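You operate a simulated robot arm through the tools that you are given. There is no shell and no other tool.

Carry out the task below with a simulated two-armed robot. There is one attempt and no reset: what you move stays moved.

JOB
Tamp the soil of the brown pot flat, then probe it.
Fine: wooden tamper back in the red tray, probe back in its block, meter off at the end. Set down upright: wooden tamper.

Only the result counts: the job must be done as asked and must still hold three seconds after the hand-in. Knocking over, shifting, dropping, spilling or breaking anything else fails it.

ROBOT AND FRAMES
Two 7-joint arms with fingered hands on one trunk that stands fixed in place. Base frame: the origin is at the foot of the trunk, x ahead of it, y to its left, z up. Units: m, rad, N and s.
The left shoulder is at [0.06, 0.138, 0.947], the right one opposite. With the tool pointing down near the work surface each hand reaches from about 0.42 to 0.92 m from the base axis, measured 20 degrees to its own side. Payload 4 kg a hand.
The TCP of each hand is the grasp point between the finger pads, 0.036 m short of the fingertips. In the tool frame z runs along the fingers and y along their closing line. The gripper opens to 0.12 m; its body begins 0.042 m behind the TCP. The gripper is a hand of 5 fingers: y runs from the thumb to the fingers, the wrist lies at [-0.015, -0.109, -0.2] in the tool frame, and closing takes about 1.5 s.
Orientation is that of the tool frame in the base frame, as a unit quaternion [w, x, y, z]. With the fingers straight down and the wrist toward the robot, the tool's x, y and z point along [0, 1, 0], [1, 0, 0] and [0, 0, -1] of the base frame.

CONTROLS
- The arms move only by the tool arm_command. It takes "left_steps", "right_steps" or both (then of equal length, played together; a hand with none holds still); each is a list of rows, each a list of 6 numbers: the turn, a rotation vector about the base's x, y, z in units of 6 degrees (1.0 is 6 degrees), then the shift along the base's x, y, z in units of 20 mm (1.0 is 20 mm). In form: [[ax, ay, az, tx, ty, tz], ...]. A call has 1 to 20 rows; each row shifts and turns the commanded pose from where the row before left it. "left_fingers" and "right_fingers" are, for a hand that has rows, the closure, from 0 (fully open) to 1 (shut), set as the call begins (left out, the last holds). A call with a number of a shift or a turn outside -1 to 1 is refused whole. Each row takes 0.2 s and may step no farther than 0.05 m and 0.15 rad from the row before; otherwise, or with a gripper value out of range, the whole call is refused. Where a pose cannot be reached the arm comes as near as it can. A force on the tool above 40 N (or 10 N above the force at the start of the call, whichever is more), or a blocked arm, ends the call early, and 0.2 s more pass. The fingers move at their own pace (about 0.153 m/s each) and stop on an object; they squeeze with about 21 N. The grip force told is the motor's: it shows also when the fingers shut on nothing. Time passes only in rows, and 0.2 s behind the last, so rows that do not move let the fingers close. The reply holds the time, the measured pose of the TCP, the force on the tool along the base axes, the opening and the grip force, in the units named above and with some noise, with the torque about the TCP (base axes, N m) and any sound that the robot's microphone picked up.
- Cameras (640 x 400 px; columns grow to the right, rows downward): "scene" is now at [0.0562, -0.0049, 1.5918]; the picture's right is [-0.06, -1.00, 0.00], its down [-0.59, 0.03, -0.81] and it looks along [0.81, -0.05, -0.59] (base axes); focal length 313 px, centre (320, 200). "left" rides on the left gripper at [-0.069, -0.079, -0.131] in its tool frame; the picture's right is [-0.78, -0.29, 0.55], its down [0.55, -0.73, 0.40] and it looks along [0.29, 0.61, 0.74] (tool axes); focal length 222 px, centre (320, 200). "right" rides on the right gripper at [0.069, -0.079, -0.131] in its tool frame; the picture's right is [-0.78, 0.29, -0.55], its down [-0.55, -0.73, 0.40] and it looks along [-0.29, 0.61, 0.74] (tool axes); focal length 222 px, centre (320, 200). There is no depth. A picture from a camera that has moved, and an enlarged one, comes with that camera's place and axes in the base frame and with its lens.
- camera(camera): a new picture of that camera. It takes no simulated time.
- lift_body(by): slides the trunk up (or, below 0, down) by that many m; the arms and the scene camera ride with it, the base frame stays. It gives what a move gives, with no picture.
- finger_targets(index, middle, ring, little, thumb_bend, thumb_turn, hand): sets how far each is bent, from 0 (flat) to 100 (curled in); at 30 the hand is open as for a grip, at 70 the pads meet at the TCP. One left out holds its place. A second passes; each finger stops where it meets its share of the squeeze, and holds until it gets a number again. A gripper value or a shape takes the hand back. It gives what a move gives, with no picture; readings hold the bend of each and the force on index, middle, ring, little, thumb and palm. thumb_turn goes from beside the hand (0) to across from the fingers (100), as for a grip.
- set_grasp(shape, hand): the hand has 5 fingers and takes this shape, open, in about a second: jaw (thumb against the fingers, like two jaws); tri (thumb and two fingers); tip (a fingertip pinch); poke (one finger out to press); point (the index stretched); flat (the hand flat); cup (the hand cupped); fist (a fist). The gripper value then closes the fingers along that shape, each until it touches; the sizes above hold for jaw. It gives what a move gives, with no picture.
- aim_head(pan, tilt): turns the head with the scene camera to pan (to the left, within 1.501 rad either way) and tilt (down, from -0.506 to 1.204), counted from straight ahead of the robot. It gives what a move gives.
- enlarge(camera, box): a new picture of the part [left, top, right, bottom] of that camera's present view, enlarged. It takes no simulated time.
- sign_off(): hands the job in; it is judged then, once.

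Places have to be worked out from the pictures, the camera data and where the tool is seen. Open the grippers and draw the arms clear of the work before you hand the job in, unless the task says otherwise.

The tools are called after "Call:" as name(argument=value, ...) on one line, values as JSON. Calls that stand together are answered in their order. arm_command: Moves the arms, as the interface text tells. Its arguments: {"type":"object","properties":{"left_steps":{"type":"array"},"left_fingers":{"type":"number"},"right_steps":{"type":"array"},"right_fingers":{"type":"number"}},"required":[]} The other tools are called the same way: lift_body (by) moves the trunk up or down; set_grasp (shape, hand) gives the hand a shape; finger_targets (index, middle, ring, little, thumb_bend, thumb_turn, hand) moves the fingers one by one; aim_head (pan, tilt) turns the head that bears the scene camera; camera (camera) takes a picture; enlarge (camera, box) takes an enlarged picture of a part of a camera's view; sign_off () hands the job in.

At the start:

```text
clock: 0.0
left_tool_pos: [0.4469, 0.1993, 1.2525]
left_tcp_rot: [0.0, 0.707, 0.707, 0.0]
left_force: [-0.3, 0.1, -0.2]
left_moment: [0.03, 0.01, 0.01]
left_opening: 0.1196
left_grip_force: 0.1
left_shape: jaw
left_bend: [30.0, 30.0, 30.0, 30.0, 30.0, 97.0]
left_finger forces: [0.0, 0.0, 0.0, 0.0, 0.0, 0.0]
right_tool_pos: [0.6168, -0.1535, 1.2182]
right_tcp_rot: [0.0, 0.707, 0.708, -0.001]
right_force: [0.4, 0.7, 0.2]
right_moment: [0.01, 0.0, 0.0]
right_opening: 0.1194
right_grip_force: 0.2
right_shape: jaw
right_bend: [30.0, 30.0, 30.0, 30.0, 30.0, 97.0]
right_finger forces: [0.1, 0.0, 0.0, 0.0, 0.0, 0.0]
trunk travel left (down, up): [-0.525, 0.065]
head pan, tilt (commanded): [-0.059, 0.628]
```

scene: 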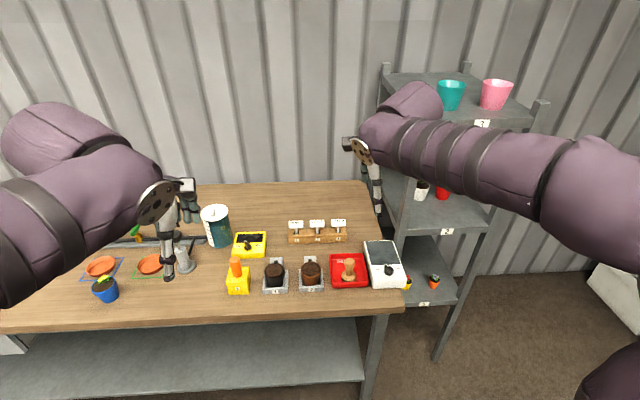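
right: 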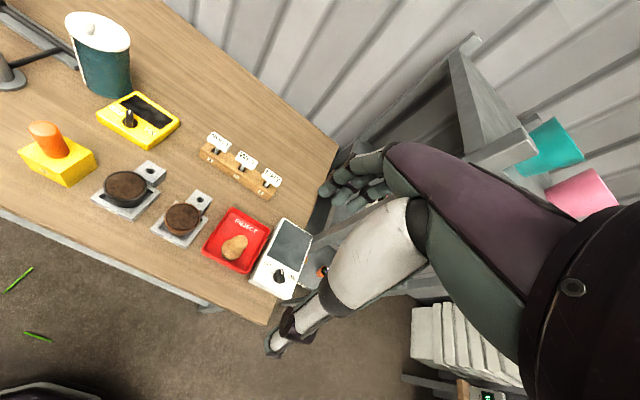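
left: 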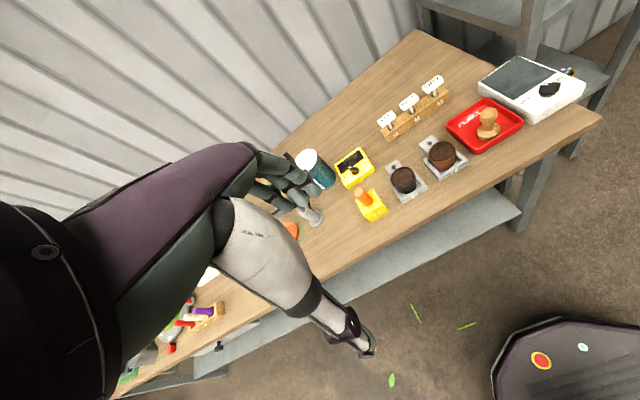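

The pictures show a workbench with two small pots, a red tray with a wooden tamper, a yellow block with an orange-handled object, a yellow meter and a white device. I'll enlarge the work region to identify items.

Call:
enlarge(camera="scene", box=[200, 190, 420, 320])

Call:
enlarge(camera="right", box=[0, 60, 340, 320])

Call:
enlarge(camera="left", box=[280, 50, 620, 250])

```text
2.91 times, centred on (310, 255) of scene
camera zoom: at [0.0562, -0.0049, 1.5918], right [-0.06, -1.0, 0.0], down [-0.59, 0.03, -0.81], along [0.81, -0.05, -0.59], focal length 909 px, centre (349, 40)
```

zoom: 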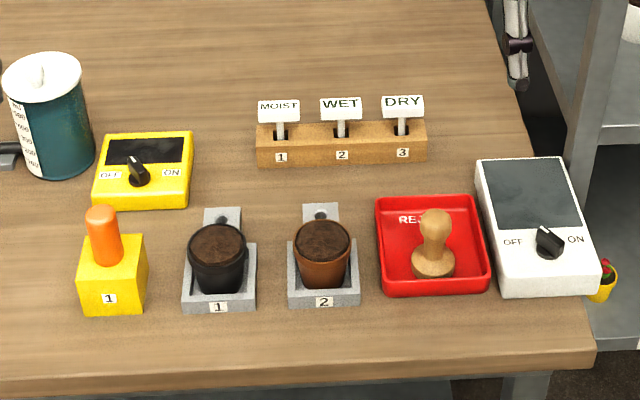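

```text
1.54 times, centred on (170, 190) of right
camera zoom: at [0.5377, -0.0829, 1.3497], right [0.29, -0.78, 0.55], down [-0.73, -0.55, -0.4], along [0.61, -0.29, -0.74], focal length 342 px, centre (551, 215)
```

zoom: 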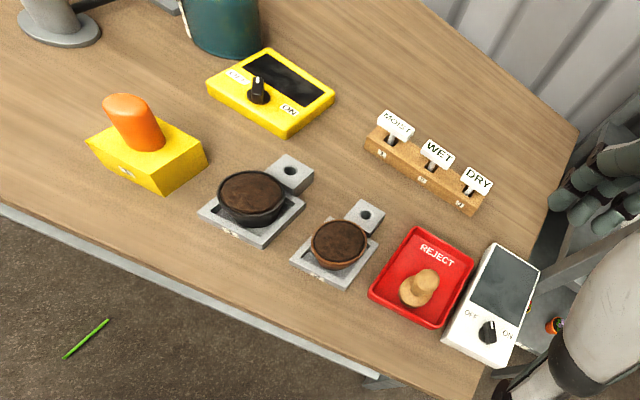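

```text
1.88 times, centred on (450, 150) of left
camera zoom: at [0.366, 0.1319, 1.3844], right [-0.29, -0.78, -0.55], down [-0.73, 0.55, -0.4], along [0.61, 0.29, -0.74], focal length 418 px, centre (75, 294)
```

zoom: 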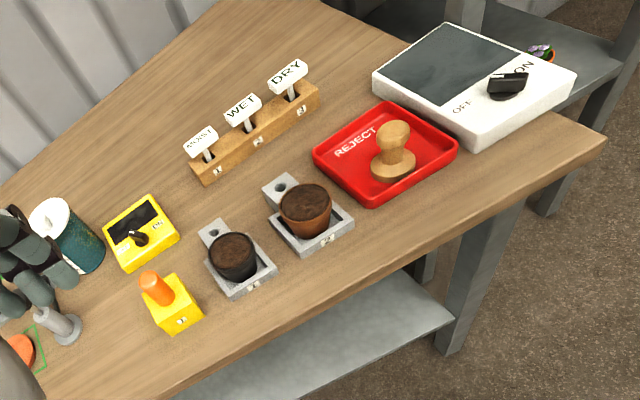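

Two pots stand in grey holders: black pot (1) and brown pot (2). The probe is probably the orange handle in the yellow block, and there are two OFF/ON devices. I'll zoom in on each for detail.

Call:
enlarge(camera="scene", box=[220, 225, 280, 300])

Call:
enlarge(camera="scene", box=[260, 240, 340, 300])

Call:
enlarge(camera="scene", box=[325, 235, 415, 295])

Call:
enlarge(camera="scene", box=[70, 190, 240, 310])

```text
5.33 times, centred on (250, 262) of scene
camera zoom: at [0.0562, -0.0049, 1.5918], right [-0.06, -1.0, 0.0], down [-0.59, 0.03, -0.81], along [0.81, -0.05, -0.59], focal length 1667 px, centre (693, -133)
```

zoom: 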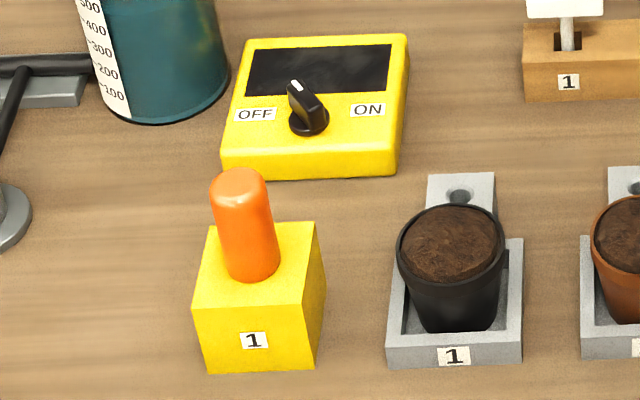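

```text
6.67 times, centred on (300, 270) of scene
camera zoom: at [0.0562, -0.0049, 1.5918], right [-0.06, -1.0, 0.0], down [-0.59, 0.03, -0.81], along [0.81, -0.05, -0.59], focal length 2084 px, centre (453, -267)
```

zoom: 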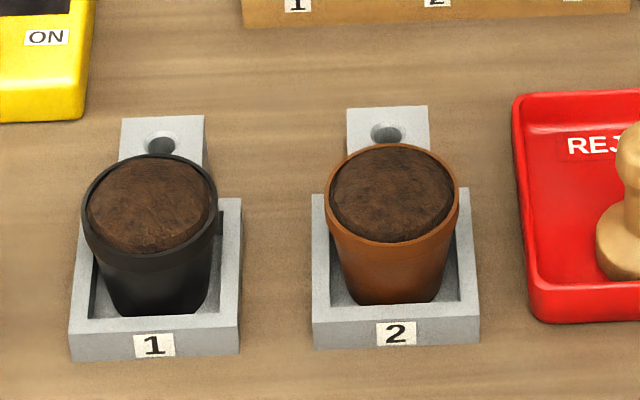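

```text
6.67 times, centred on (370, 265) of scene
camera zoom: at [0.0562, -0.0049, 1.5918], right [-0.06, -1.0, 0.0], down [-0.59, 0.03, -0.81], along [0.81, -0.05, -0.59], focal length 2084 px, centre (-13, -233)
```

zoom: 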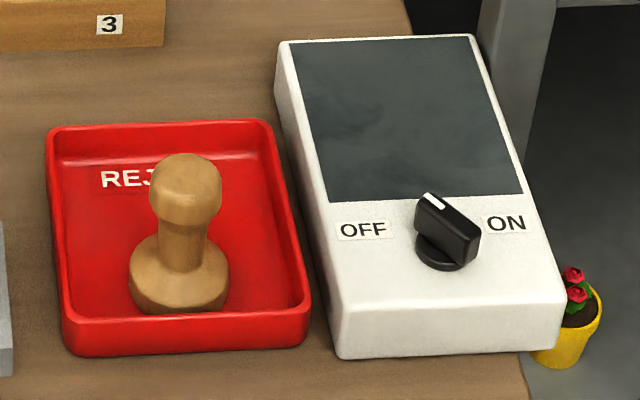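

```text
3.33 times, centred on (155, 250) of scene
camera zoom: at [0.0562, -0.0049, 1.5918], right [-0.06, -1.0, 0.0], down [-0.59, 0.03, -0.81], along [0.81, -0.05, -0.59], focal length 1042 px, centre (870, 33)
```

zoom: 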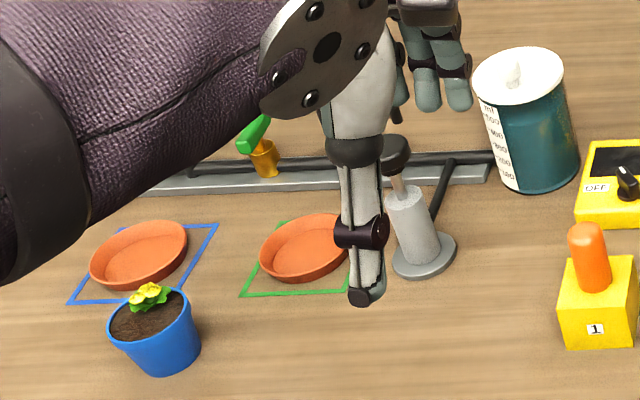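

Both knobs seem to point towards OFF. I'll turn the head to both sides to learn what else is around before moving.

Call:
aim_head(pan=0.6, tilt=0.8)

Call:
camera(camera="scene")

```text
clock: 1.0
left_tool_pos: [0.4453, 0.2004, 1.2522]
left_tcp_rot: [0.0, 0.707, 0.707, -0.001]
left_force: [0.6, 0.2, -0.6]
left_moment: [0.01, 0.0, 0.01]
left_opening: 0.12
left_grip_force: 0.0
left_shape: jaw
left_bend: [30.0, 30.0, 30.0, 30.0, 30.0, 97.0]
left_finger forces: [0.0, 0.1, 0.0, 0.0, 0.0, 0.0]
right_tool_pos: [0.6168, -0.1532, 1.2193]
right_tcp_rot: [0.0, 0.707, 0.707, 0.0]
right_force: [0.4, 0.2, 0.1]
right_moment: [0.0, -0.02, 0.0]
right_opening: 0.1195
right_grip_force: 0.2
right_shape: jaw
right_bend: [30.0, 30.0, 30.0, 30.0, 30.0, 97.0]
right_finger forces: [0.1, 0.0, 0.0, 0.0, 0.0, 0.1]
trunk travel left (down, up): [-0.525, 0.065]
head pan, tilt (commanded): [0.6, 0.799]
```

```text
taken
camera scene: at [0.0354, 0.0457, 1.5774], right [0.56, -0.83, 0.0], down [-0.59, -0.4, -0.7], along [0.58, 0.39, -0.72], focal length 313 px, centre (320, 200)
```

scene: 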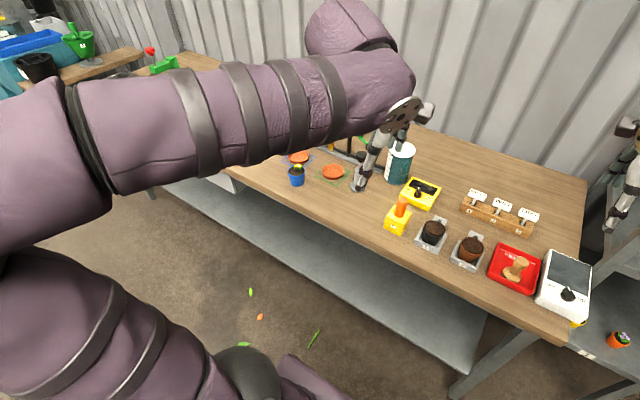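

The left arm blocks part of the bench, but all that matters (pots, tray, probe block, meter) is in view. I judge the tamper at about (0.71, -0.135, knob ~0.86), so I bring the right hand over it and look from its own camera.

Call:
arm_command(right_steps=[[0, 0, 0, 0.3, 0.05, -1], [0, 0, 0, 0.3, 0.05, -1], [0, 0, 0, 0.3, 0.05, -1], [0, 0, 0, 0.3, 0.05, -1], [0, 0, 0, 0.3, 0.05, -1], [0, 0, 0, 0.3, 0.05, -1], [0, 0, 0, 0.3, 0.05, -1], [0, 0, 0, 0.3, 0.05, -1], [0, 0, 0, 0.3, 0.05, -1], [0, 0, 0, 0.3, 0.05, -1], [0, 0, 0, 0, 0, 0]], right_fingers=0.0)

Call:
camera(camera="right")

Call:
aim_head(pan=0.0, tilt=0.8)

Call:
camera(camera="scene")

```text
clock: 3.4
left_tool_pos: [0.4464, 0.1997, 1.2525]
left_tcp_rot: [0.0, 0.707, 0.707, 0.0]
left_force: [0.2, 0.0, 0.1]
left_moment: [0.02, -0.01, 0.0]
left_opening: 0.1198
left_grip_force: 0.0
left_shape: jaw
left_bend: [30.0, 30.0, 30.0, 30.0, 30.0, 97.0]
left_finger forces: [0.1, 0.0, 0.0, 0.0, 0.1, 0.0]
right_tool_pos: [0.6781, -0.1437, 1.0196]
right_tcp_rot: [0.001, 0.707, 0.707, 0.0]
right_force: [-1.0, -0.1, -0.1]
right_moment: [-0.02, 0.0, 0.0]
right_opening: 0.1199
right_grip_force: 0.1
right_shape: jaw
right_bend: [30.0, 30.0, 30.0, 30.0, 30.0, 97.0]
right_finger forces: [0.1, 0.1, 0.1, 0.0, 0.0, 0.0]
trunk travel left (down, up): [-0.525, 0.065]
head pan, tilt (commanded): [0.6, 0.799]
```

```text
taken
camera right: at [0.5978, -0.0737, 1.1498], right [0.29, -0.79, 0.55], down [-0.73, -0.55, -0.4], along [0.61, -0.29, -0.74], focal length 222 px, centre (320, 200)
```

right: 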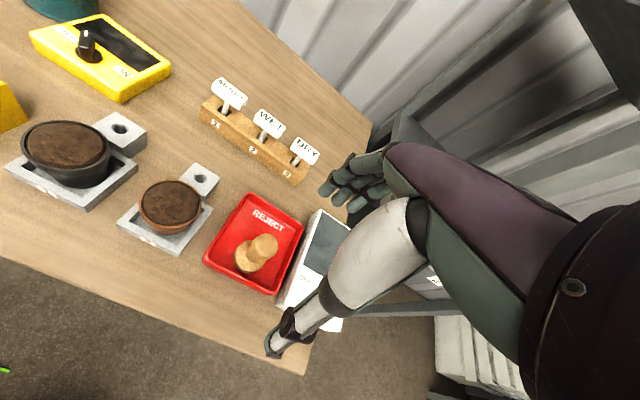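

```text
clock: 4.4
left_tool_pos: [0.4455, 0.2003, 1.2538]
left_tcp_rot: [-0.001, 0.707, 0.707, -0.001]
left_force: [-0.9, 0.1, -0.9]
left_moment: [0.01, -0.01, -0.03]
left_opening: 0.1197
left_grip_force: 0.2
left_shape: jaw
left_bend: [30.0, 30.0, 30.0, 30.0, 30.0, 97.0]
left_finger forces: [0.0, 0.0, 0.0, 0.0, 0.0, 0.0]
right_tool_pos: [0.6768, -0.1437, 1.0194]
right_tcp_rot: [0.0, 0.708, 0.706, 0.001]
right_force: [0.3, -0.4, 0.8]
right_moment: [0.0, 0.03, -0.02]
right_opening: 0.1196
right_grip_force: 0.0
right_shape: jaw
right_bend: [30.0, 30.0, 30.0, 30.0, 30.0, 97.0]
right_finger forces: [0.0, 0.0, 0.1, 0.1, 0.0, 0.0]
trunk travel left (down, up): [-0.525, 0.065]
head pan, tilt (commanded): [0.0, 0.799]
```

```text
taken
camera scene: at [0.0495, 0.0003, 1.5773], right [0.0, -1.0, 0.0], down [-0.72, 0.0, -0.7], along [0.7, 0.0, -0.72], focal length 313 px, centre (320, 200)
```

scene: 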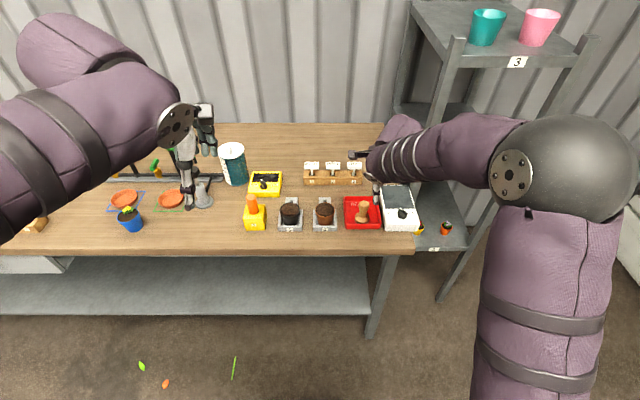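

The right hand is now about 0.16 m above the tamper's knob. I enlarge the views for an accurate position of the tamper and brown pot.

Call:
enlarge(camera="right", box=[110, 150, 330, 300])

Call:
enlarge(camera="scene", box=[230, 160, 430, 250])

```text
2.67 times, centred on (220, 225) of right
camera zoom: at [0.5979, -0.0736, 1.1499], right [0.29, -0.78, 0.55], down [-0.73, -0.55, -0.4], along [0.61, -0.29, -0.74], focal length 592 px, centre (587, 133)
```

zoom: 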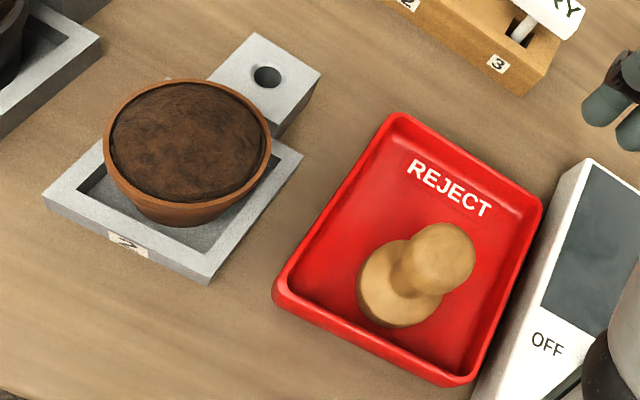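

```text
3.20 times, centred on (330, 205) of scene
camera zoom: at [0.0495, 0.0003, 1.5773], right [0.0, -1.0, 0.0], down [-0.72, 0.0, -0.7], along [0.7, 0.0, -0.72], focal length 1000 px, centre (288, 184)
```

zoom: 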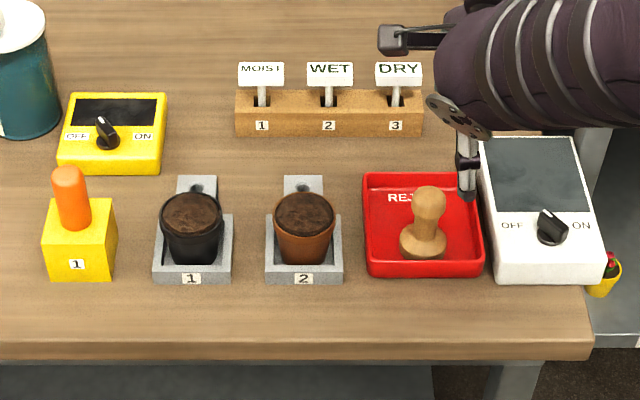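

The two views agree: tamper axis at about (0.705, -0.134), knob centre z≈0.877, tamper foot ≈0.81; brown pot rim centre ≈(0.698, -0.016, 0.870). I move the open right hand directly over the knob, staying above it, and check alignment.

Call:
arm_command(right_steps=[[0, 0, 0, 0.35, 0.12, -0.8], [0, 0, 0, 0.35, 0.12, -0.8], [0, 0, 0, 0.35, 0.13, -0.8], [0, 0, 0, 0.35, 0.13, -0.8], [0, 0, 0, 0, 0, 0]], right_fingers=0.2)

Call:
camera(camera="right")

Call:
enlarge(camera="scene", box=[300, 120, 440, 240])

Call:
enlarge(camera="left", box=[420, 60, 620, 200])

```text
clock: 5.6
left_tool_pos: [0.4465, 0.2009, 1.2539]
left_tcp_rot: [0.0, 0.707, 0.707, 0.0]
left_force: [-0.3, -0.3, -1.2]
left_moment: [0.01, 0.0, 0.0]
left_opening: 0.1197
left_grip_force: 0.1
left_shape: jaw
left_bend: [30.0, 30.0, 30.0, 30.0, 30.0, 97.0]
left_finger forces: [0.0, 0.1, 0.1, 0.0, 0.0, 0.1]
right_tool_pos: [0.7058, -0.1336, 0.9541]
right_tcp_rot: [0.0, 0.707, 0.707, 0.0]
right_force: [0.3, 0.8, -0.2]
right_moment: [0.01, 0.0, 0.01]
right_opening: 0.0961
right_grip_force: 0.2
right_shape: jaw
right_bend: [32.0, 35.0, 34.0, 51.0, 39.0, 99.0]
right_finger forces: [0.1, 0.0, 0.1, 0.0, 0.1, 0.0]
trunk travel left (down, up): [-0.525, 0.065]
head pan, tilt (commanded): [0.0, 0.799]
```

```text
taken
camera right: at [0.6261, -0.0631, 1.0854], right [0.29, -0.78, 0.55], down [-0.73, -0.55, -0.4], along [0.61, -0.29, -0.74], focal length 222 px, centre (320, 200)
```

right: 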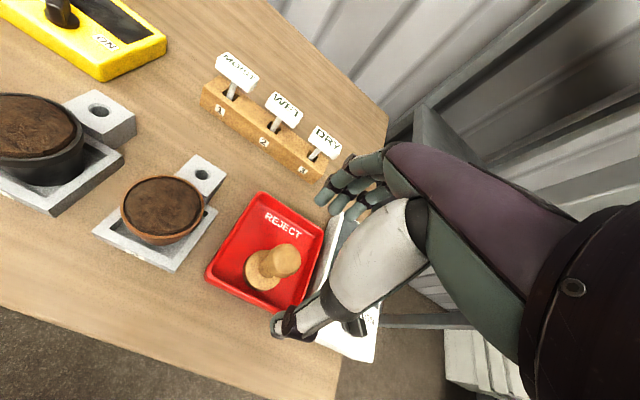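

```text
3.33 times, centred on (370, 180) of scene
camera zoom: at [0.0493, 0.0001, 1.5774], right [0.0, -1.0, 0.0], down [-0.72, 0.0, -0.7], along [0.7, 0.0, -0.72], focal length 1042 px, centre (153, 267)
```

zoom: 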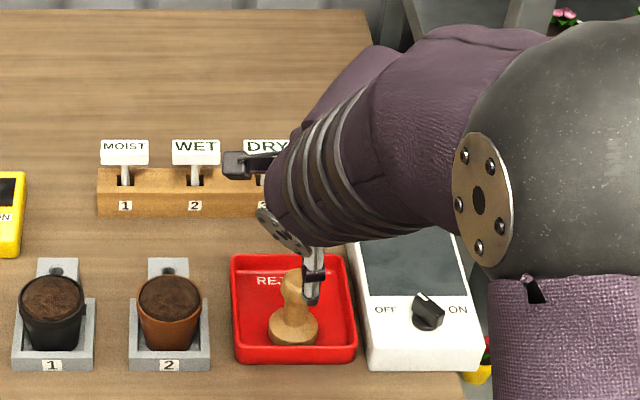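

```text
2.86 times, centred on (520, 130) of left
camera zoom: at [0.3658, 0.1318, 1.3845], right [-0.29, -0.78, -0.55], down [-0.73, 0.55, -0.4], along [0.61, 0.29, -0.74], focal length 635 px, centre (-251, 400)
```

zoom: 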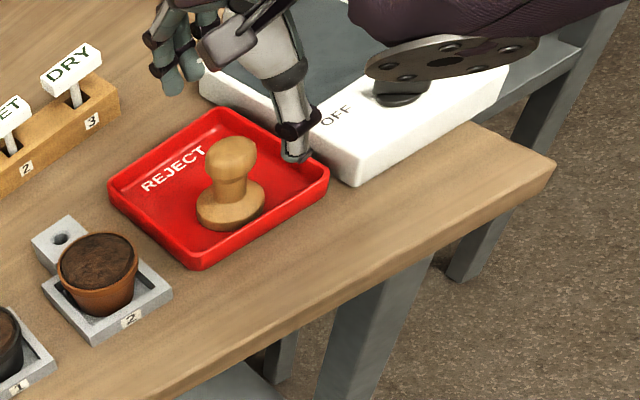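

The TCP axis passes through the knob by my reckoning. I enlarge the right camera to see how fingers and thumb straddle it.

Call:
enlarge(camera="right", box=[200, 120, 440, 350])

Call:
enlarge(camera="left", box=[460, 40, 580, 160])

```text
1.74 times, centred on (320, 235) of right
camera zoom: at [0.6261, -0.0631, 1.0854], right [0.29, -0.78, 0.55], down [-0.73, -0.55, -0.4], along [0.61, -0.29, -0.74], focal length 386 px, centre (320, 139)
```

zoom: 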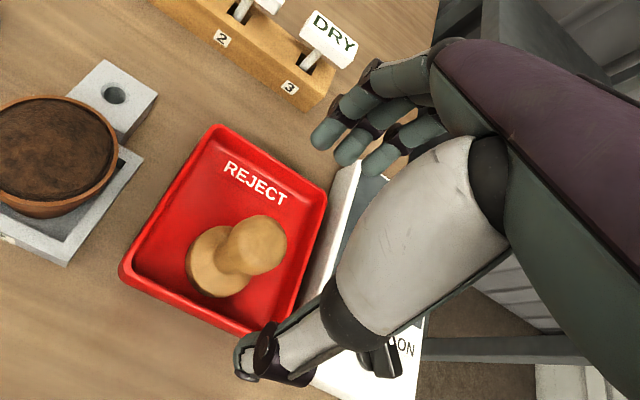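

```text
3.33 times, centred on (520, 100) of left
camera zoom: at [0.3658, 0.1318, 1.3845], right [-0.29, -0.78, -0.55], down [-0.73, 0.55, -0.4], along [0.61, 0.29, -0.74], focal length 740 px, centre (-347, 533)
```

zoom: 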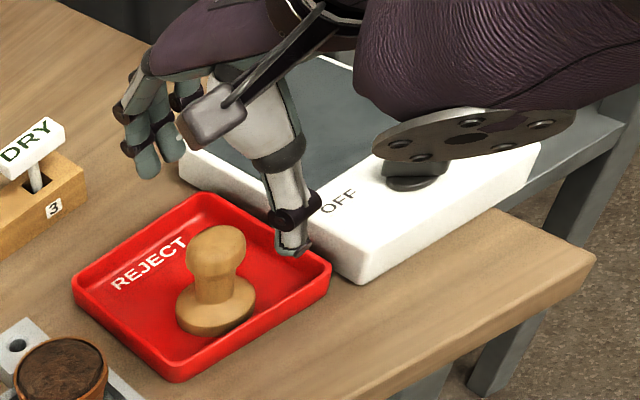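

Index and thumb tips triangulate at (0.759, -0.126) and (0.642, -0.128), so the knob lies between them. I descend to TCP z≈0.881 and look again before closing.

Call:
arm_command(right_steps=[[0, 0, 0, 0, 0, -1], [0, 0, 0, 0, 0, -1], [0, 0, 0, 0, 0, -1], [0, 0, 0, 0, 0, -0.6], [0, 0, 0, 0, 0, 0]], right_fingers=0.2)

Call:
enlarge(camera="right", box=[200, 120, 440, 350])

Call:
enlarge(camera="left", box=[460, 40, 580, 160])

```text
clock: 6.8
left_tool_pos: [0.4459, 0.2, 1.254]
left_tcp_rot: [-0.001, 0.707, 0.707, 0.0]
left_force: [-0.5, 0.4, 0.3]
left_moment: [0.01, 0.02, -0.02]
left_opening: 0.1196
left_grip_force: 0.0
left_shape: jaw
left_bend: [30.0, 30.0, 30.0, 30.0, 30.0, 97.0]
left_finger forces: [0.1, 0.0, 0.1, 0.1, 0.0, 0.0]
right_tool_pos: [0.7047, -0.1329, 0.8829]
right_tcp_rot: [0.0, 0.707, 0.707, 0.0]
right_force: [0.4, -0.2, -0.6]
right_moment: [-0.01, 0.03, 0.0]
right_opening: 0.0964
right_grip_force: 0.0
right_shape: jaw
right_bend: [32.0, 35.0, 34.0, 51.0, 39.0, 99.0]
right_finger forces: [0.0, 0.0, 0.0, 0.0, 0.0, 0.0]
trunk travel left (down, up): [-0.525, 0.065]
head pan, tilt (commanded): [0.0, 0.799]
```

```text
1.74 times, centred on (320, 235) of right
camera zoom: at [0.6259, -0.0627, 1.0136], right [0.29, -0.78, 0.55], down [-0.73, -0.55, -0.4], along [0.61, -0.29, -0.74], focal length 386 px, centre (320, 139)
```

zoom: 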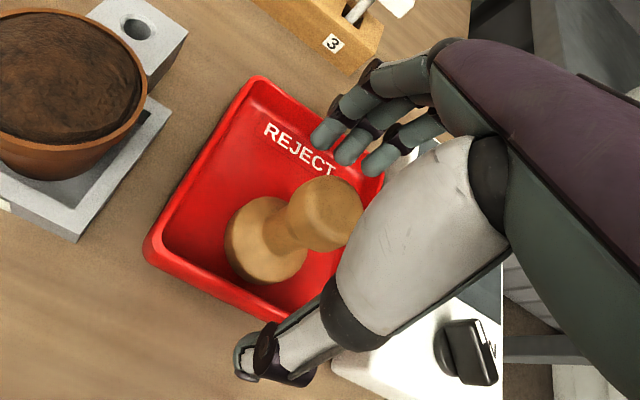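

```text
3.33 times, centred on (520, 100) of left
camera zoom: at [0.366, 0.1319, 1.3844], right [-0.29, -0.78, -0.55], down [-0.73, 0.55, -0.4], along [0.61, 0.29, -0.74], focal length 740 px, centre (-347, 533)
```

zoom: 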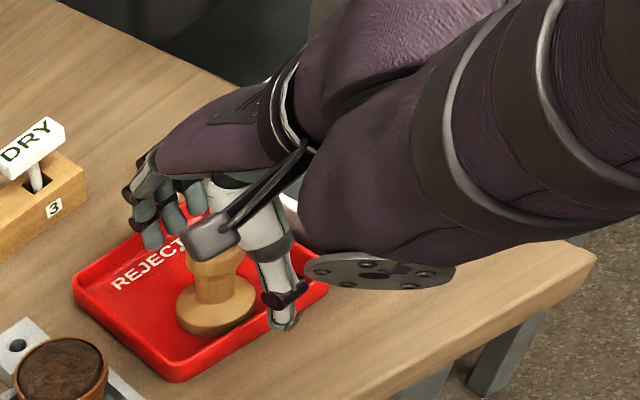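

The knob now sits at the TCP between index/middle and thumb. I close the hand and wait.

Call:
arm_command(right_steps=[[0, 0, 0, 0, 0, 0], [0, 0, 0, 0, 0, 0], [0, 0, 0, 0, 0, 0], [0, 0, 0, 0, 0, 0], [0, 0, 0, 0, 0, 0], [0, 0, 0, 0, 0, 0], [0, 0, 0, 0, 0, 0], [0, 0, 0, 0, 0, 0], [0, 0, 0, 0, 0, 0]], right_fingers=1.0)

Call:
enlarge(camera="right", box=[200, 120, 440, 350])

Call:
enlarge(camera="left", box=[460, 40, 580, 160])

```text
clock: 8.8
left_tool_pos: [0.4457, 0.2005, 1.2537]
left_tcp_rot: [0.0, 0.707, 0.707, 0.0]
left_force: [-0.5, 1.0, -0.5]
left_moment: [0.0, 0.04, 0.01]
left_opening: 0.1195
left_grip_force: 0.1
left_shape: jaw
left_bend: [30.0, 30.0, 30.0, 30.0, 30.0, 97.0]
left_finger forces: [0.1, 0.1, 0.0, 0.0, 0.0, 0.1]
right_tool_pos: [0.7051, -0.1329, 0.8824]
right_tcp_rot: [0.0, 0.707, 0.707, 0.0]
right_force: [-0.5, -0.1, -0.4]
right_moment: [-0.02, 0.01, 0.01]
right_opening: 0.0169
right_grip_force: 21.0
right_shape: jaw
right_bend: [60.0, 62.0, 67.0, 70.0, 71.0, 100.0]
right_finger forces: [10.6, 6.7, 0.0, 0.0, 17.0, 0.0]
trunk travel left (down, up): [-0.525, 0.065]
head pan, tilt (commanded): [0.0, 0.799]
```

```text
1.74 times, centred on (320, 235) of right
camera zoom: at [0.6259, -0.0627, 1.0137], right [0.29, -0.78, 0.55], down [-0.73, -0.55, -0.4], along [0.61, -0.29, -0.74], focal length 386 px, centre (320, 139)
```

zoom: 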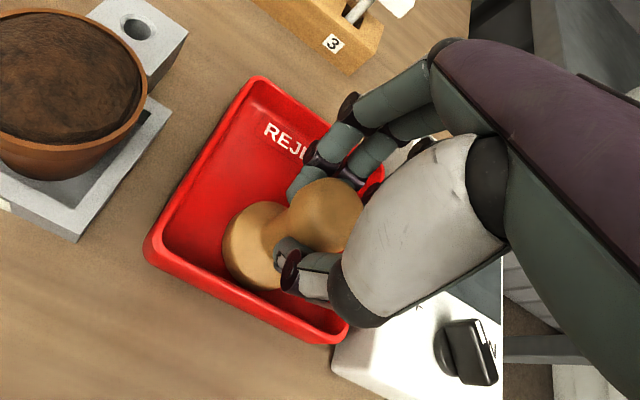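

```text
3.33 times, centred on (520, 100) of left
camera zoom: at [0.3661, 0.1319, 1.3844], right [-0.29, -0.78, -0.55], down [-0.73, 0.55, -0.4], along [0.61, 0.29, -0.74], focal length 740 px, centre (-347, 533)
```

zoom: 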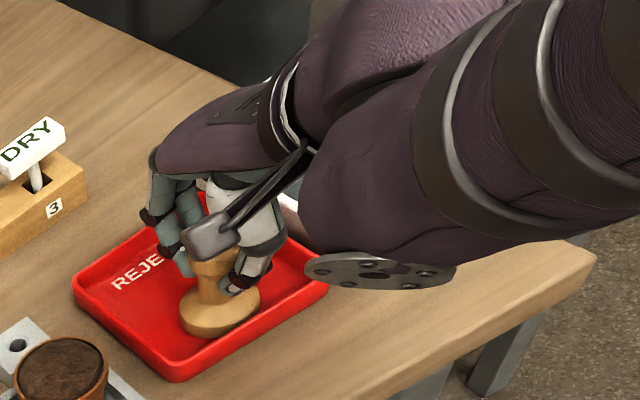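

The grip holds: index 10.6 N, middle 6.7 N, thumb 17 N around the tamper's neck. I lift it straight up about 0.11 m and check that it hangs upright.

Call:
arm_command(right_steps=[[0, 0, 0, 0, 0, 0.3], [0, 0, 0, 0, 0, 0.5], [0, 0, 0, 0, 0, 0.8], [0, 0, 0, 0, 0, 0.8], [0, 0, 0, 0, 0, 0.8], [0, 0, 0, 0, 0, 0.8], [0, 0, 0, 0, 0, 0.8], [0, 0, 0, 0, 0, 0.7], [0, 0, 0, 0, 0, 0]])

Call:
camera(camera="right")

Call:
camera(camera="left")

Call:
camera(camera="scene")

```text
clock: 10.8
left_tool_pos: [0.4455, 0.2002, 1.2529]
left_tcp_rot: [0.0, 0.708, 0.707, 0.0]
left_force: [0.4, -0.2, 0.0]
left_moment: [0.01, -0.02, 0.02]
left_opening: 0.1197
left_grip_force: 0.0
left_shape: jaw
left_bend: [30.0, 30.0, 30.0, 30.0, 30.0, 97.0]
left_finger forces: [0.0, 0.0, 0.0, 0.0, 0.0, 0.0]
right_tool_pos: [0.705, -0.133, 0.9922]
right_tcp_rot: [-0.001, 0.708, 0.706, 0.0]
right_force: [0.4, 0.1, -0.3]
right_moment: [-0.01, 0.01, 0.0]
right_opening: 0.017
right_grip_force: 21.1
right_shape: jaw
right_bend: [60.0, 62.0, 67.0, 70.0, 71.0, 100.0]
right_finger forces: [10.5, 6.8, 0.1, 0.0, 17.0, 0.1]
trunk travel left (down, up): [-0.525, 0.065]
head pan, tilt (commanded): [0.0, 0.799]
```

```text
taken
camera right: at [0.6261, -0.0627, 1.1238], right [0.29, -0.78, 0.55], down [-0.73, -0.55, -0.4], along [0.61, -0.29, -0.74], focal length 222 px, centre (320, 200)
```

right: 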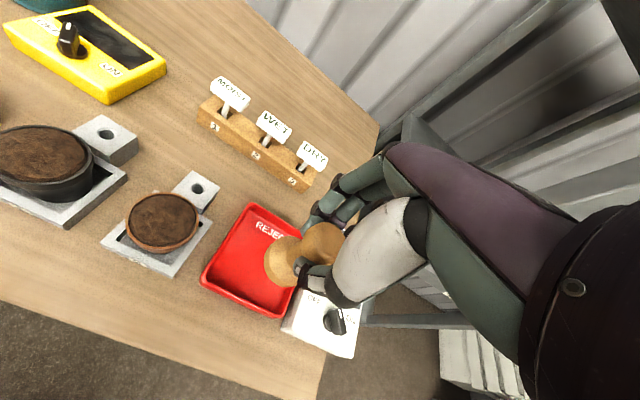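

```text
taken
camera left: at [0.3662, 0.132, 1.3844], right [-0.29, -0.78, -0.55], down [-0.73, 0.55, -0.4], along [0.61, 0.29, -0.74], focal length 222 px, centre (320, 200)
```

left: 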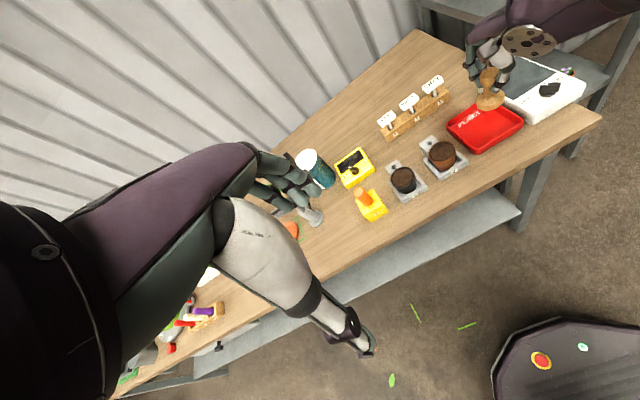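

```text
taken
camera scene: at [0.0497, 0.0003, 1.5773], right [0.0, -1.0, 0.0], down [-0.72, 0.0, -0.7], along [0.7, 0.0, -0.72], focal length 313 px, centre (320, 200)
```

scene: 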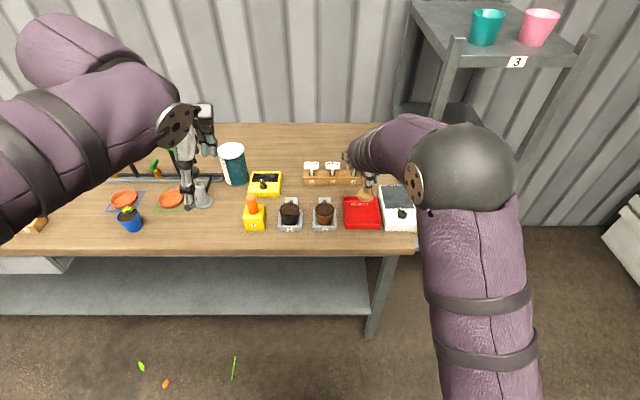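

The tamper hangs in the hand. I enlarge to locate its foot centre relative to the hand and to refine the brown pot centre.

Call:
enlarge(camera="right", box=[90, 160, 370, 320])

Call:
enlarge(camera="left", box=[400, 30, 560, 180])

Call:
enlarge(camera="scene", box=[270, 140, 420, 240])

```text
2.29 times, centred on (230, 240) of right
camera zoom: at [0.6261, -0.0627, 1.1238], right [0.29, -0.78, 0.55], down [-0.73, -0.55, -0.4], along [0.61, -0.29, -0.74], focal length 508 px, centre (526, 109)
```

zoom: 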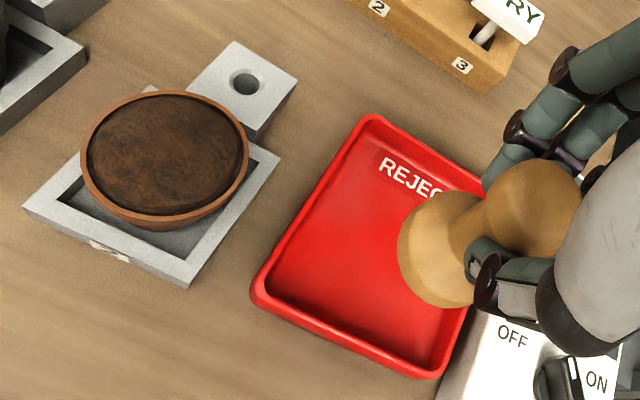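

```text
2.67 times, centred on (480, 105) of left
camera zoom: at [0.3662, 0.132, 1.3844], right [-0.29, -0.78, -0.55], down [-0.73, 0.55, -0.4], along [0.61, 0.29, -0.74], focal length 592 px, centre (-107, 453)
```

zoom: 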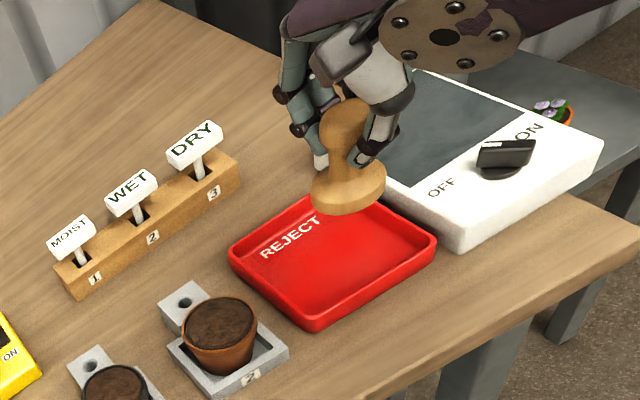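

```text
4.00 times, centred on (345, 190) of scene
camera zoom: at [0.0497, 0.0003, 1.5773], right [0.0, -1.0, 0.0], down [-0.72, 0.0, -0.7], along [0.7, 0.0, -0.72], focal length 1250 px, centre (220, 240)
```

zoom: 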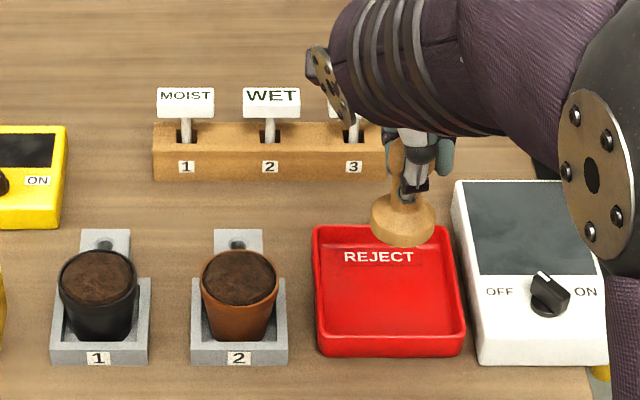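

Tamper foot is at about (0.701, -0.133) and the pot centre at (0.700, -0.015), so I shift the hand by +0.118 in y and -0.001 in x, staying high above the pot.

Call:
arm_command(right_steps=[[0, 0, 0, 0, 0.5, 0], [0, 0, 0, 0, 0.9, 0], [0, 0, 0, 0, 1, 0], [0, 0, 0, -0.05, 1, 0], [0, 0, 0, 0, 1, 0], [0, 0, 0, 0, 0.9, 0], [0, 0, 0, 0, 0.6, 0], [0, 0, 0, 0, 0, 0], [0, 0, 0, 0, 0, 0]])

Call:
enlarge(camera="right", box=[180, 160, 400, 320])

Call:
enlarge(camera="left", box=[380, 50, 520, 200])

Call:
enlarge(camera="scene", box=[270, 140, 420, 240])

```text
clock: 12.8
left_tool_pos: [0.4465, 0.2001, 1.2528]
left_tcp_rot: [0.0, 0.708, 0.707, 0.0]
left_force: [-0.1, 0.4, -0.5]
left_moment: [0.02, 0.0, 0.03]
left_opening: 0.1198
left_grip_force: 0.1
left_shape: jaw
left_bend: [30.0, 30.0, 30.0, 30.0, 30.0, 97.0]
left_finger forces: [0.0, 0.0, 0.0, 0.1, 0.0, 0.0]
right_tool_pos: [0.7042, -0.0156, 0.9919]
right_tcp_rot: [0.0, 0.707, 0.707, -0.001]
right_force: [0.1, 0.5, -0.3]
right_moment: [0.04, 0.0, -0.02]
right_opening: 0.0169
right_grip_force: 21.3
right_shape: jaw
right_bend: [60.0, 62.0, 67.0, 70.0, 71.0, 100.0]
right_finger forces: [10.6, 6.8, 0.1, 0.1, 17.0, 0.1]
trunk travel left (down, up): [-0.525, 0.065]
head pan, tilt (commanded): [0.0, 0.799]
```

```text
2.50 times, centred on (290, 240) of right
camera zoom: at [0.6252, 0.0551, 1.1236], right [0.29, -0.78, 0.55], down [-0.73, -0.55, -0.4], along [0.61, -0.29, -0.74], focal length 555 px, centre (395, 100)
```

zoom: 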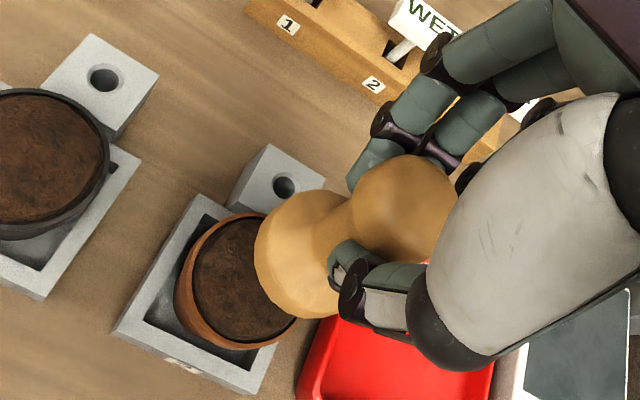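

```text
2.67 times, centred on (450, 125) of left
camera zoom: at [0.3661, 0.132, 1.3844], right [-0.29, -0.78, -0.55], down [-0.73, 0.55, -0.4], along [0.61, 0.29, -0.74], focal length 592 px, centre (-27, 400)
```

zoom: 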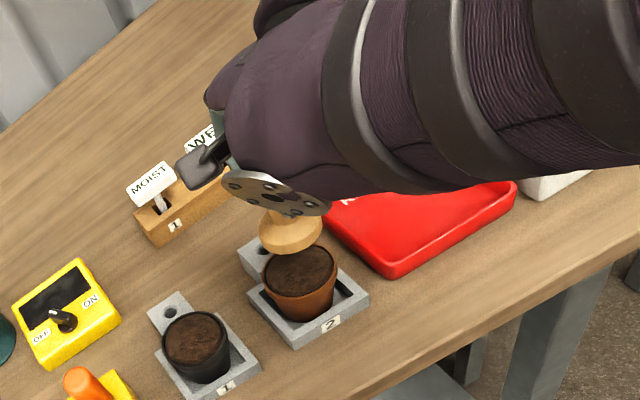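

```text
4.00 times, centred on (345, 190) of scene
camera zoom: at [0.0496, 0.0003, 1.5773], right [0.0, -1.0, 0.0], down [-0.72, 0.0, -0.7], along [0.7, 0.0, -0.72], focal length 1250 px, centre (220, 240)
```

zoom: 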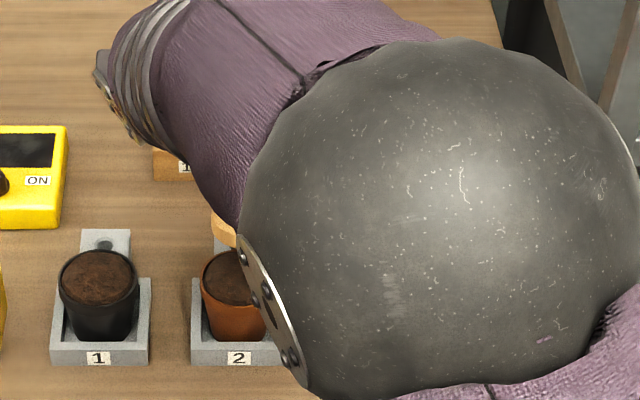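

By the right camera the foot is centred over the pot within about 2 mm, but the scene view is blocked by the arm. I bring the left hand lower for a side view while lowering the tamper 20 mm.

Call:
arm_command(left_steps=[[0, 0, 0, 0.3, 0.3, -1], [0, 0, 0, 0.3, 0.3, -1], [0, 0, 0, 0.3, 0.3, -1], [0, 0, 0, 0.3, 0.3, -1], [0, 0, 0, 0.3, 0.3, -1], [0, 0, 0, 0.3, 0.3, -1], [0, 0, 0, 0.3, 0.3, -1], [0, 0, 0, 0.3, 0.3, -1], [0, 0, 0, 0, 0, 0]], right_steps=[[0, 0, 0, 0, 0, -0.2], [0, 0, 0, 0, 0, -0.2], [0, 0, 0, 0, 0, -0.2], [0, 0, 0, 0, 0, -0.2], [0, 0, 0, 0, 0, -0.2], [0, 0, 0, 0, 0, 0], [0, 0, 0, 0, 0, 0], [0, 0, 0, 0, 0, 0], [0, 0, 0, 0, 0, 0]])

Call:
camera(camera="left")

Call:
enlarge(camera="right", box=[180, 160, 400, 320])

```text
clock: 14.8
left_tool_pos: [0.4937, 0.2487, 1.0944]
left_tcp_rot: [0.001, 0.707, 0.707, 0.0]
left_force: [0.1, -0.5, 0.7]
left_moment: [0.01, -0.01, 0.0]
left_opening: 0.1198
left_grip_force: 0.1
left_shape: jaw
left_bend: [30.0, 30.0, 30.0, 30.0, 30.0, 97.0]
left_finger forces: [0.0, 0.1, 0.0, 0.1, 0.1, 0.0]
right_tool_pos: [0.7047, -0.0157, 0.9719]
right_tcp_rot: [0.0, 0.707, 0.707, 0.0]
right_force: [-0.5, -0.4, -0.1]
right_moment: [-0.01, 0.01, 0.03]
right_opening: 0.0174
right_grip_force: 21.2
right_shape: jaw
right_bend: [60.0, 62.0, 67.0, 70.0, 71.0, 100.0]
right_finger forces: [10.5, 6.7, 0.0, 0.0, 17.0, 0.0]
trunk travel left (down, up): [-0.525, 0.065]
head pan, tilt (commanded): [0.0, 0.799]
```

```text
taken
camera left: at [0.4135, 0.1798, 1.2248], right [-0.29, -0.78, -0.55], down [-0.73, 0.55, -0.4], along [0.61, 0.29, -0.74], focal length 222 px, centre (320, 200)
```

left: 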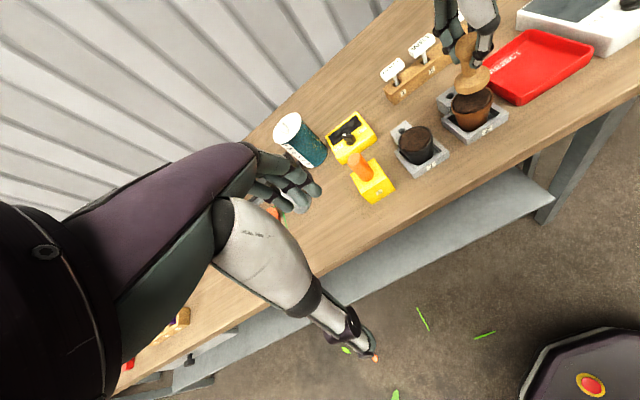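

```text
2.50 times, centred on (290, 240) of right
camera zoom: at [0.6247, 0.0549, 1.1036], right [0.29, -0.78, 0.55], down [-0.73, -0.55, -0.4], along [0.61, -0.29, -0.74], focal length 555 px, centre (395, 100)
```

zoom: 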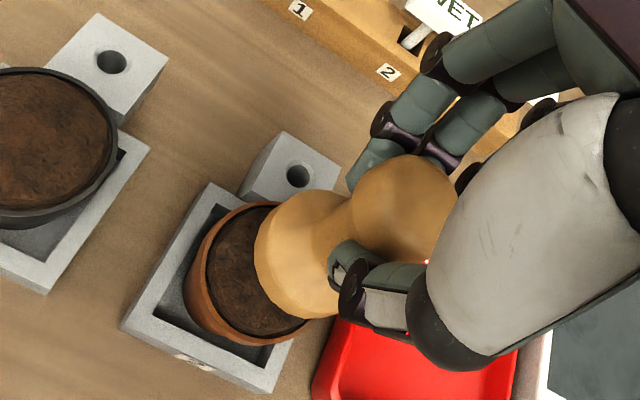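

Call:
enlarge(camera="left", box=[420, 10, 540, 150])

Call:
aim_head(pan=0.0, tilt=0.75)

Call:
camera(camera="scene")

```text
2.86 times, centred on (480, 80) of left
camera zoom: at [0.4135, 0.1798, 1.2248], right [-0.29, -0.78, -0.55], down [-0.73, 0.55, -0.4], along [0.61, 0.29, -0.74], focal length 635 px, centre (-137, 543)
```

zoom: 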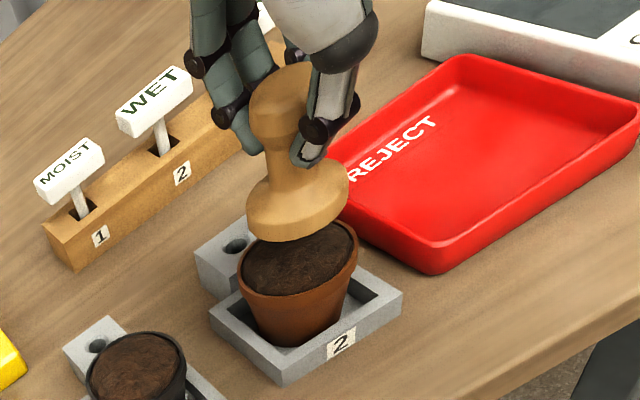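

```text
clock: 15.5
left_tool_pos: [0.4926, 0.2484, 1.0927]
left_tcp_rot: [0.0, 0.707, 0.707, 0.0]
left_force: [0.5, 0.4, 0.9]
left_moment: [-0.01, 0.01, 0.02]
left_opening: 0.1198
left_grip_force: 0.1
left_shape: jaw
left_bend: [30.0, 30.0, 30.0, 30.0, 30.0, 97.0]
left_finger forces: [0.1, 0.1, 0.0, 0.0, 0.1, 0.0]
right_tool_pos: [0.704, -0.0155, 0.9718]
right_tcp_rot: [0.0, 0.707, 0.707, 0.0]
right_force: [-0.5, -0.4, -1.8]
right_moment: [-0.01, -0.02, 0.0]
right_opening: 0.0169
right_grip_force: 20.9
right_shape: jaw
right_bend: [60.0, 62.0, 67.0, 70.0, 71.0, 100.0]
right_finger forces: [10.6, 6.9, 0.1, 0.0, 17.1, 0.0]
trunk travel left (down, up): [-0.525, 0.065]
head pan, tilt (commanded): [0.0, 0.75]
```

```text
taken
camera scene: at [0.0518, 0.0003, 1.5813], right [0.0, -1.0, 0.0], down [-0.68, 0.0, -0.73], along [0.73, 0.0, -0.68], focal length 313 px, centre (320, 200)
```

scene: 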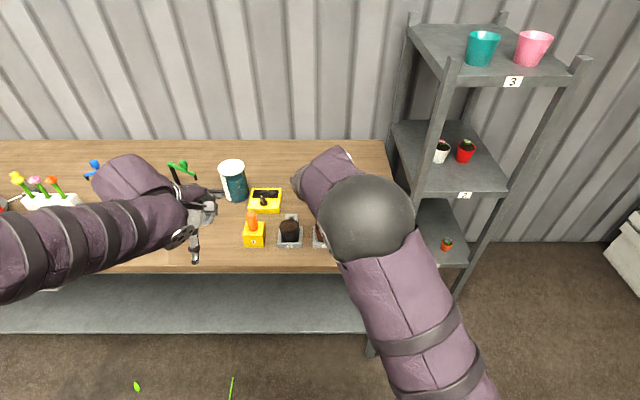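

The left view shows the foot horizontally aligned with the pot. I enlarge the right view more to verify the other direction.

Call:
enlarge(camera="right", box=[220, 190, 340, 310])

Call:
enlarge(camera="left", box=[445, 50, 515, 140])

```text
3.33 times, centred on (280, 250) of right
camera zoom: at [0.6248, 0.0549, 1.1035], right [0.29, -0.78, 0.55], down [-0.73, -0.55, -0.4], along [0.61, -0.29, -0.74], focal length 740 px, centre (453, 33)
```

zoom: 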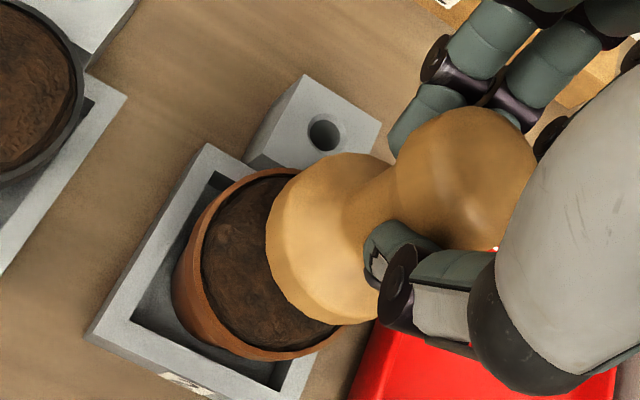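

```text
4.44 times, centred on (480, 95) of left
camera zoom: at [0.4137, 0.1799, 1.225], right [-0.29, -0.78, -0.55], down [-0.73, 0.55, -0.4], along [0.61, 0.29, -0.74], focal length 987 px, centre (-391, 667)
```

zoom: 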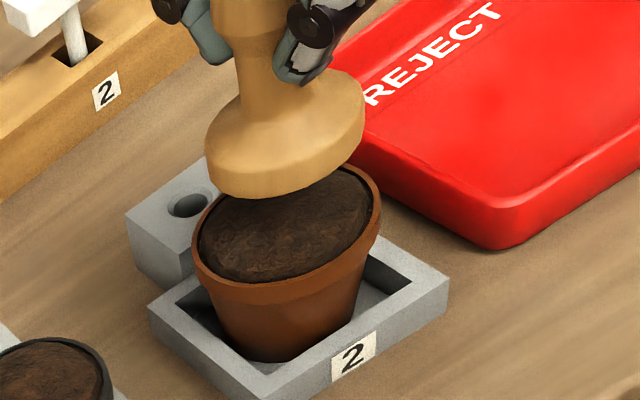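

Estimates agree to within ~2-3 mm; parallax from the 3 cm gap limits precision. I lower another 20 mm, nudging +1 mm in y, and compare edges again.

Call:
arm_command(right_steps=[[0, 0, 0, 0, 0.05, -0.25], [0, 0, 0, 0, 0, -0.25], [0, 0, 0, 0, 0, -0.25], [0, 0, 0, 0, 0, -0.25], [0, 0, 0, 0, 0, 0]])

Call:
enlarge(camera="right", box=[220, 190, 340, 310])

Call:
enlarge(camera="left", box=[445, 50, 515, 140])

```text
clock: 16.7
left_tool_pos: [0.493, 0.2485, 1.094]
left_tcp_rot: [0.0, 0.707, 0.707, 0.0]
left_force: [0.0, 1.3, -0.2]
left_moment: [0.01, -0.02, -0.03]
left_opening: 0.1197
left_grip_force: 0.0
left_shape: jaw
left_bend: [30.0, 30.0, 30.0, 30.0, 30.0, 97.0]
left_finger forces: [0.0, 0.1, 0.0, 0.1, 0.1, 0.0]
right_tool_pos: [0.7036, -0.0145, 0.953]
right_tcp_rot: [0.0, 0.707, 0.707, -0.001]
right_force: [0.6, -0.2, -0.1]
right_moment: [0.0, 0.01, -0.04]
right_opening: 0.0172
right_grip_force: 21.0
right_shape: jaw
right_bend: [60.0, 62.0, 67.0, 70.0, 71.0, 100.0]
right_finger forces: [10.5, 6.9, 0.0, 0.0, 17.1, 0.0]
trunk travel left (down, up): [-0.525, 0.065]
head pan, tilt (commanded): [0.0, 0.75]
```

```text
3.33 times, centred on (280, 250) of right
camera zoom: at [0.6247, 0.0562, 1.0836], right [0.29, -0.79, 0.55], down [-0.74, -0.55, -0.4], along [0.61, -0.29, -0.74], focal length 740 px, centre (453, 33)
```

zoom: 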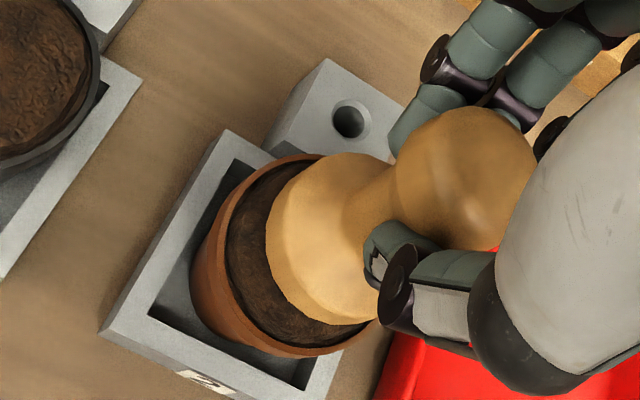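

```text
4.44 times, centred on (480, 95) of left
camera zoom: at [0.4136, 0.1799, 1.225], right [-0.29, -0.78, -0.55], down [-0.73, 0.55, -0.4], along [0.61, 0.29, -0.74], focal length 987 px, centre (-391, 667)
```

zoom: 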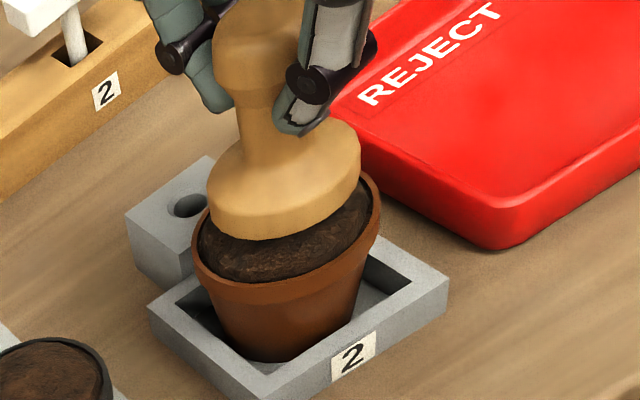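

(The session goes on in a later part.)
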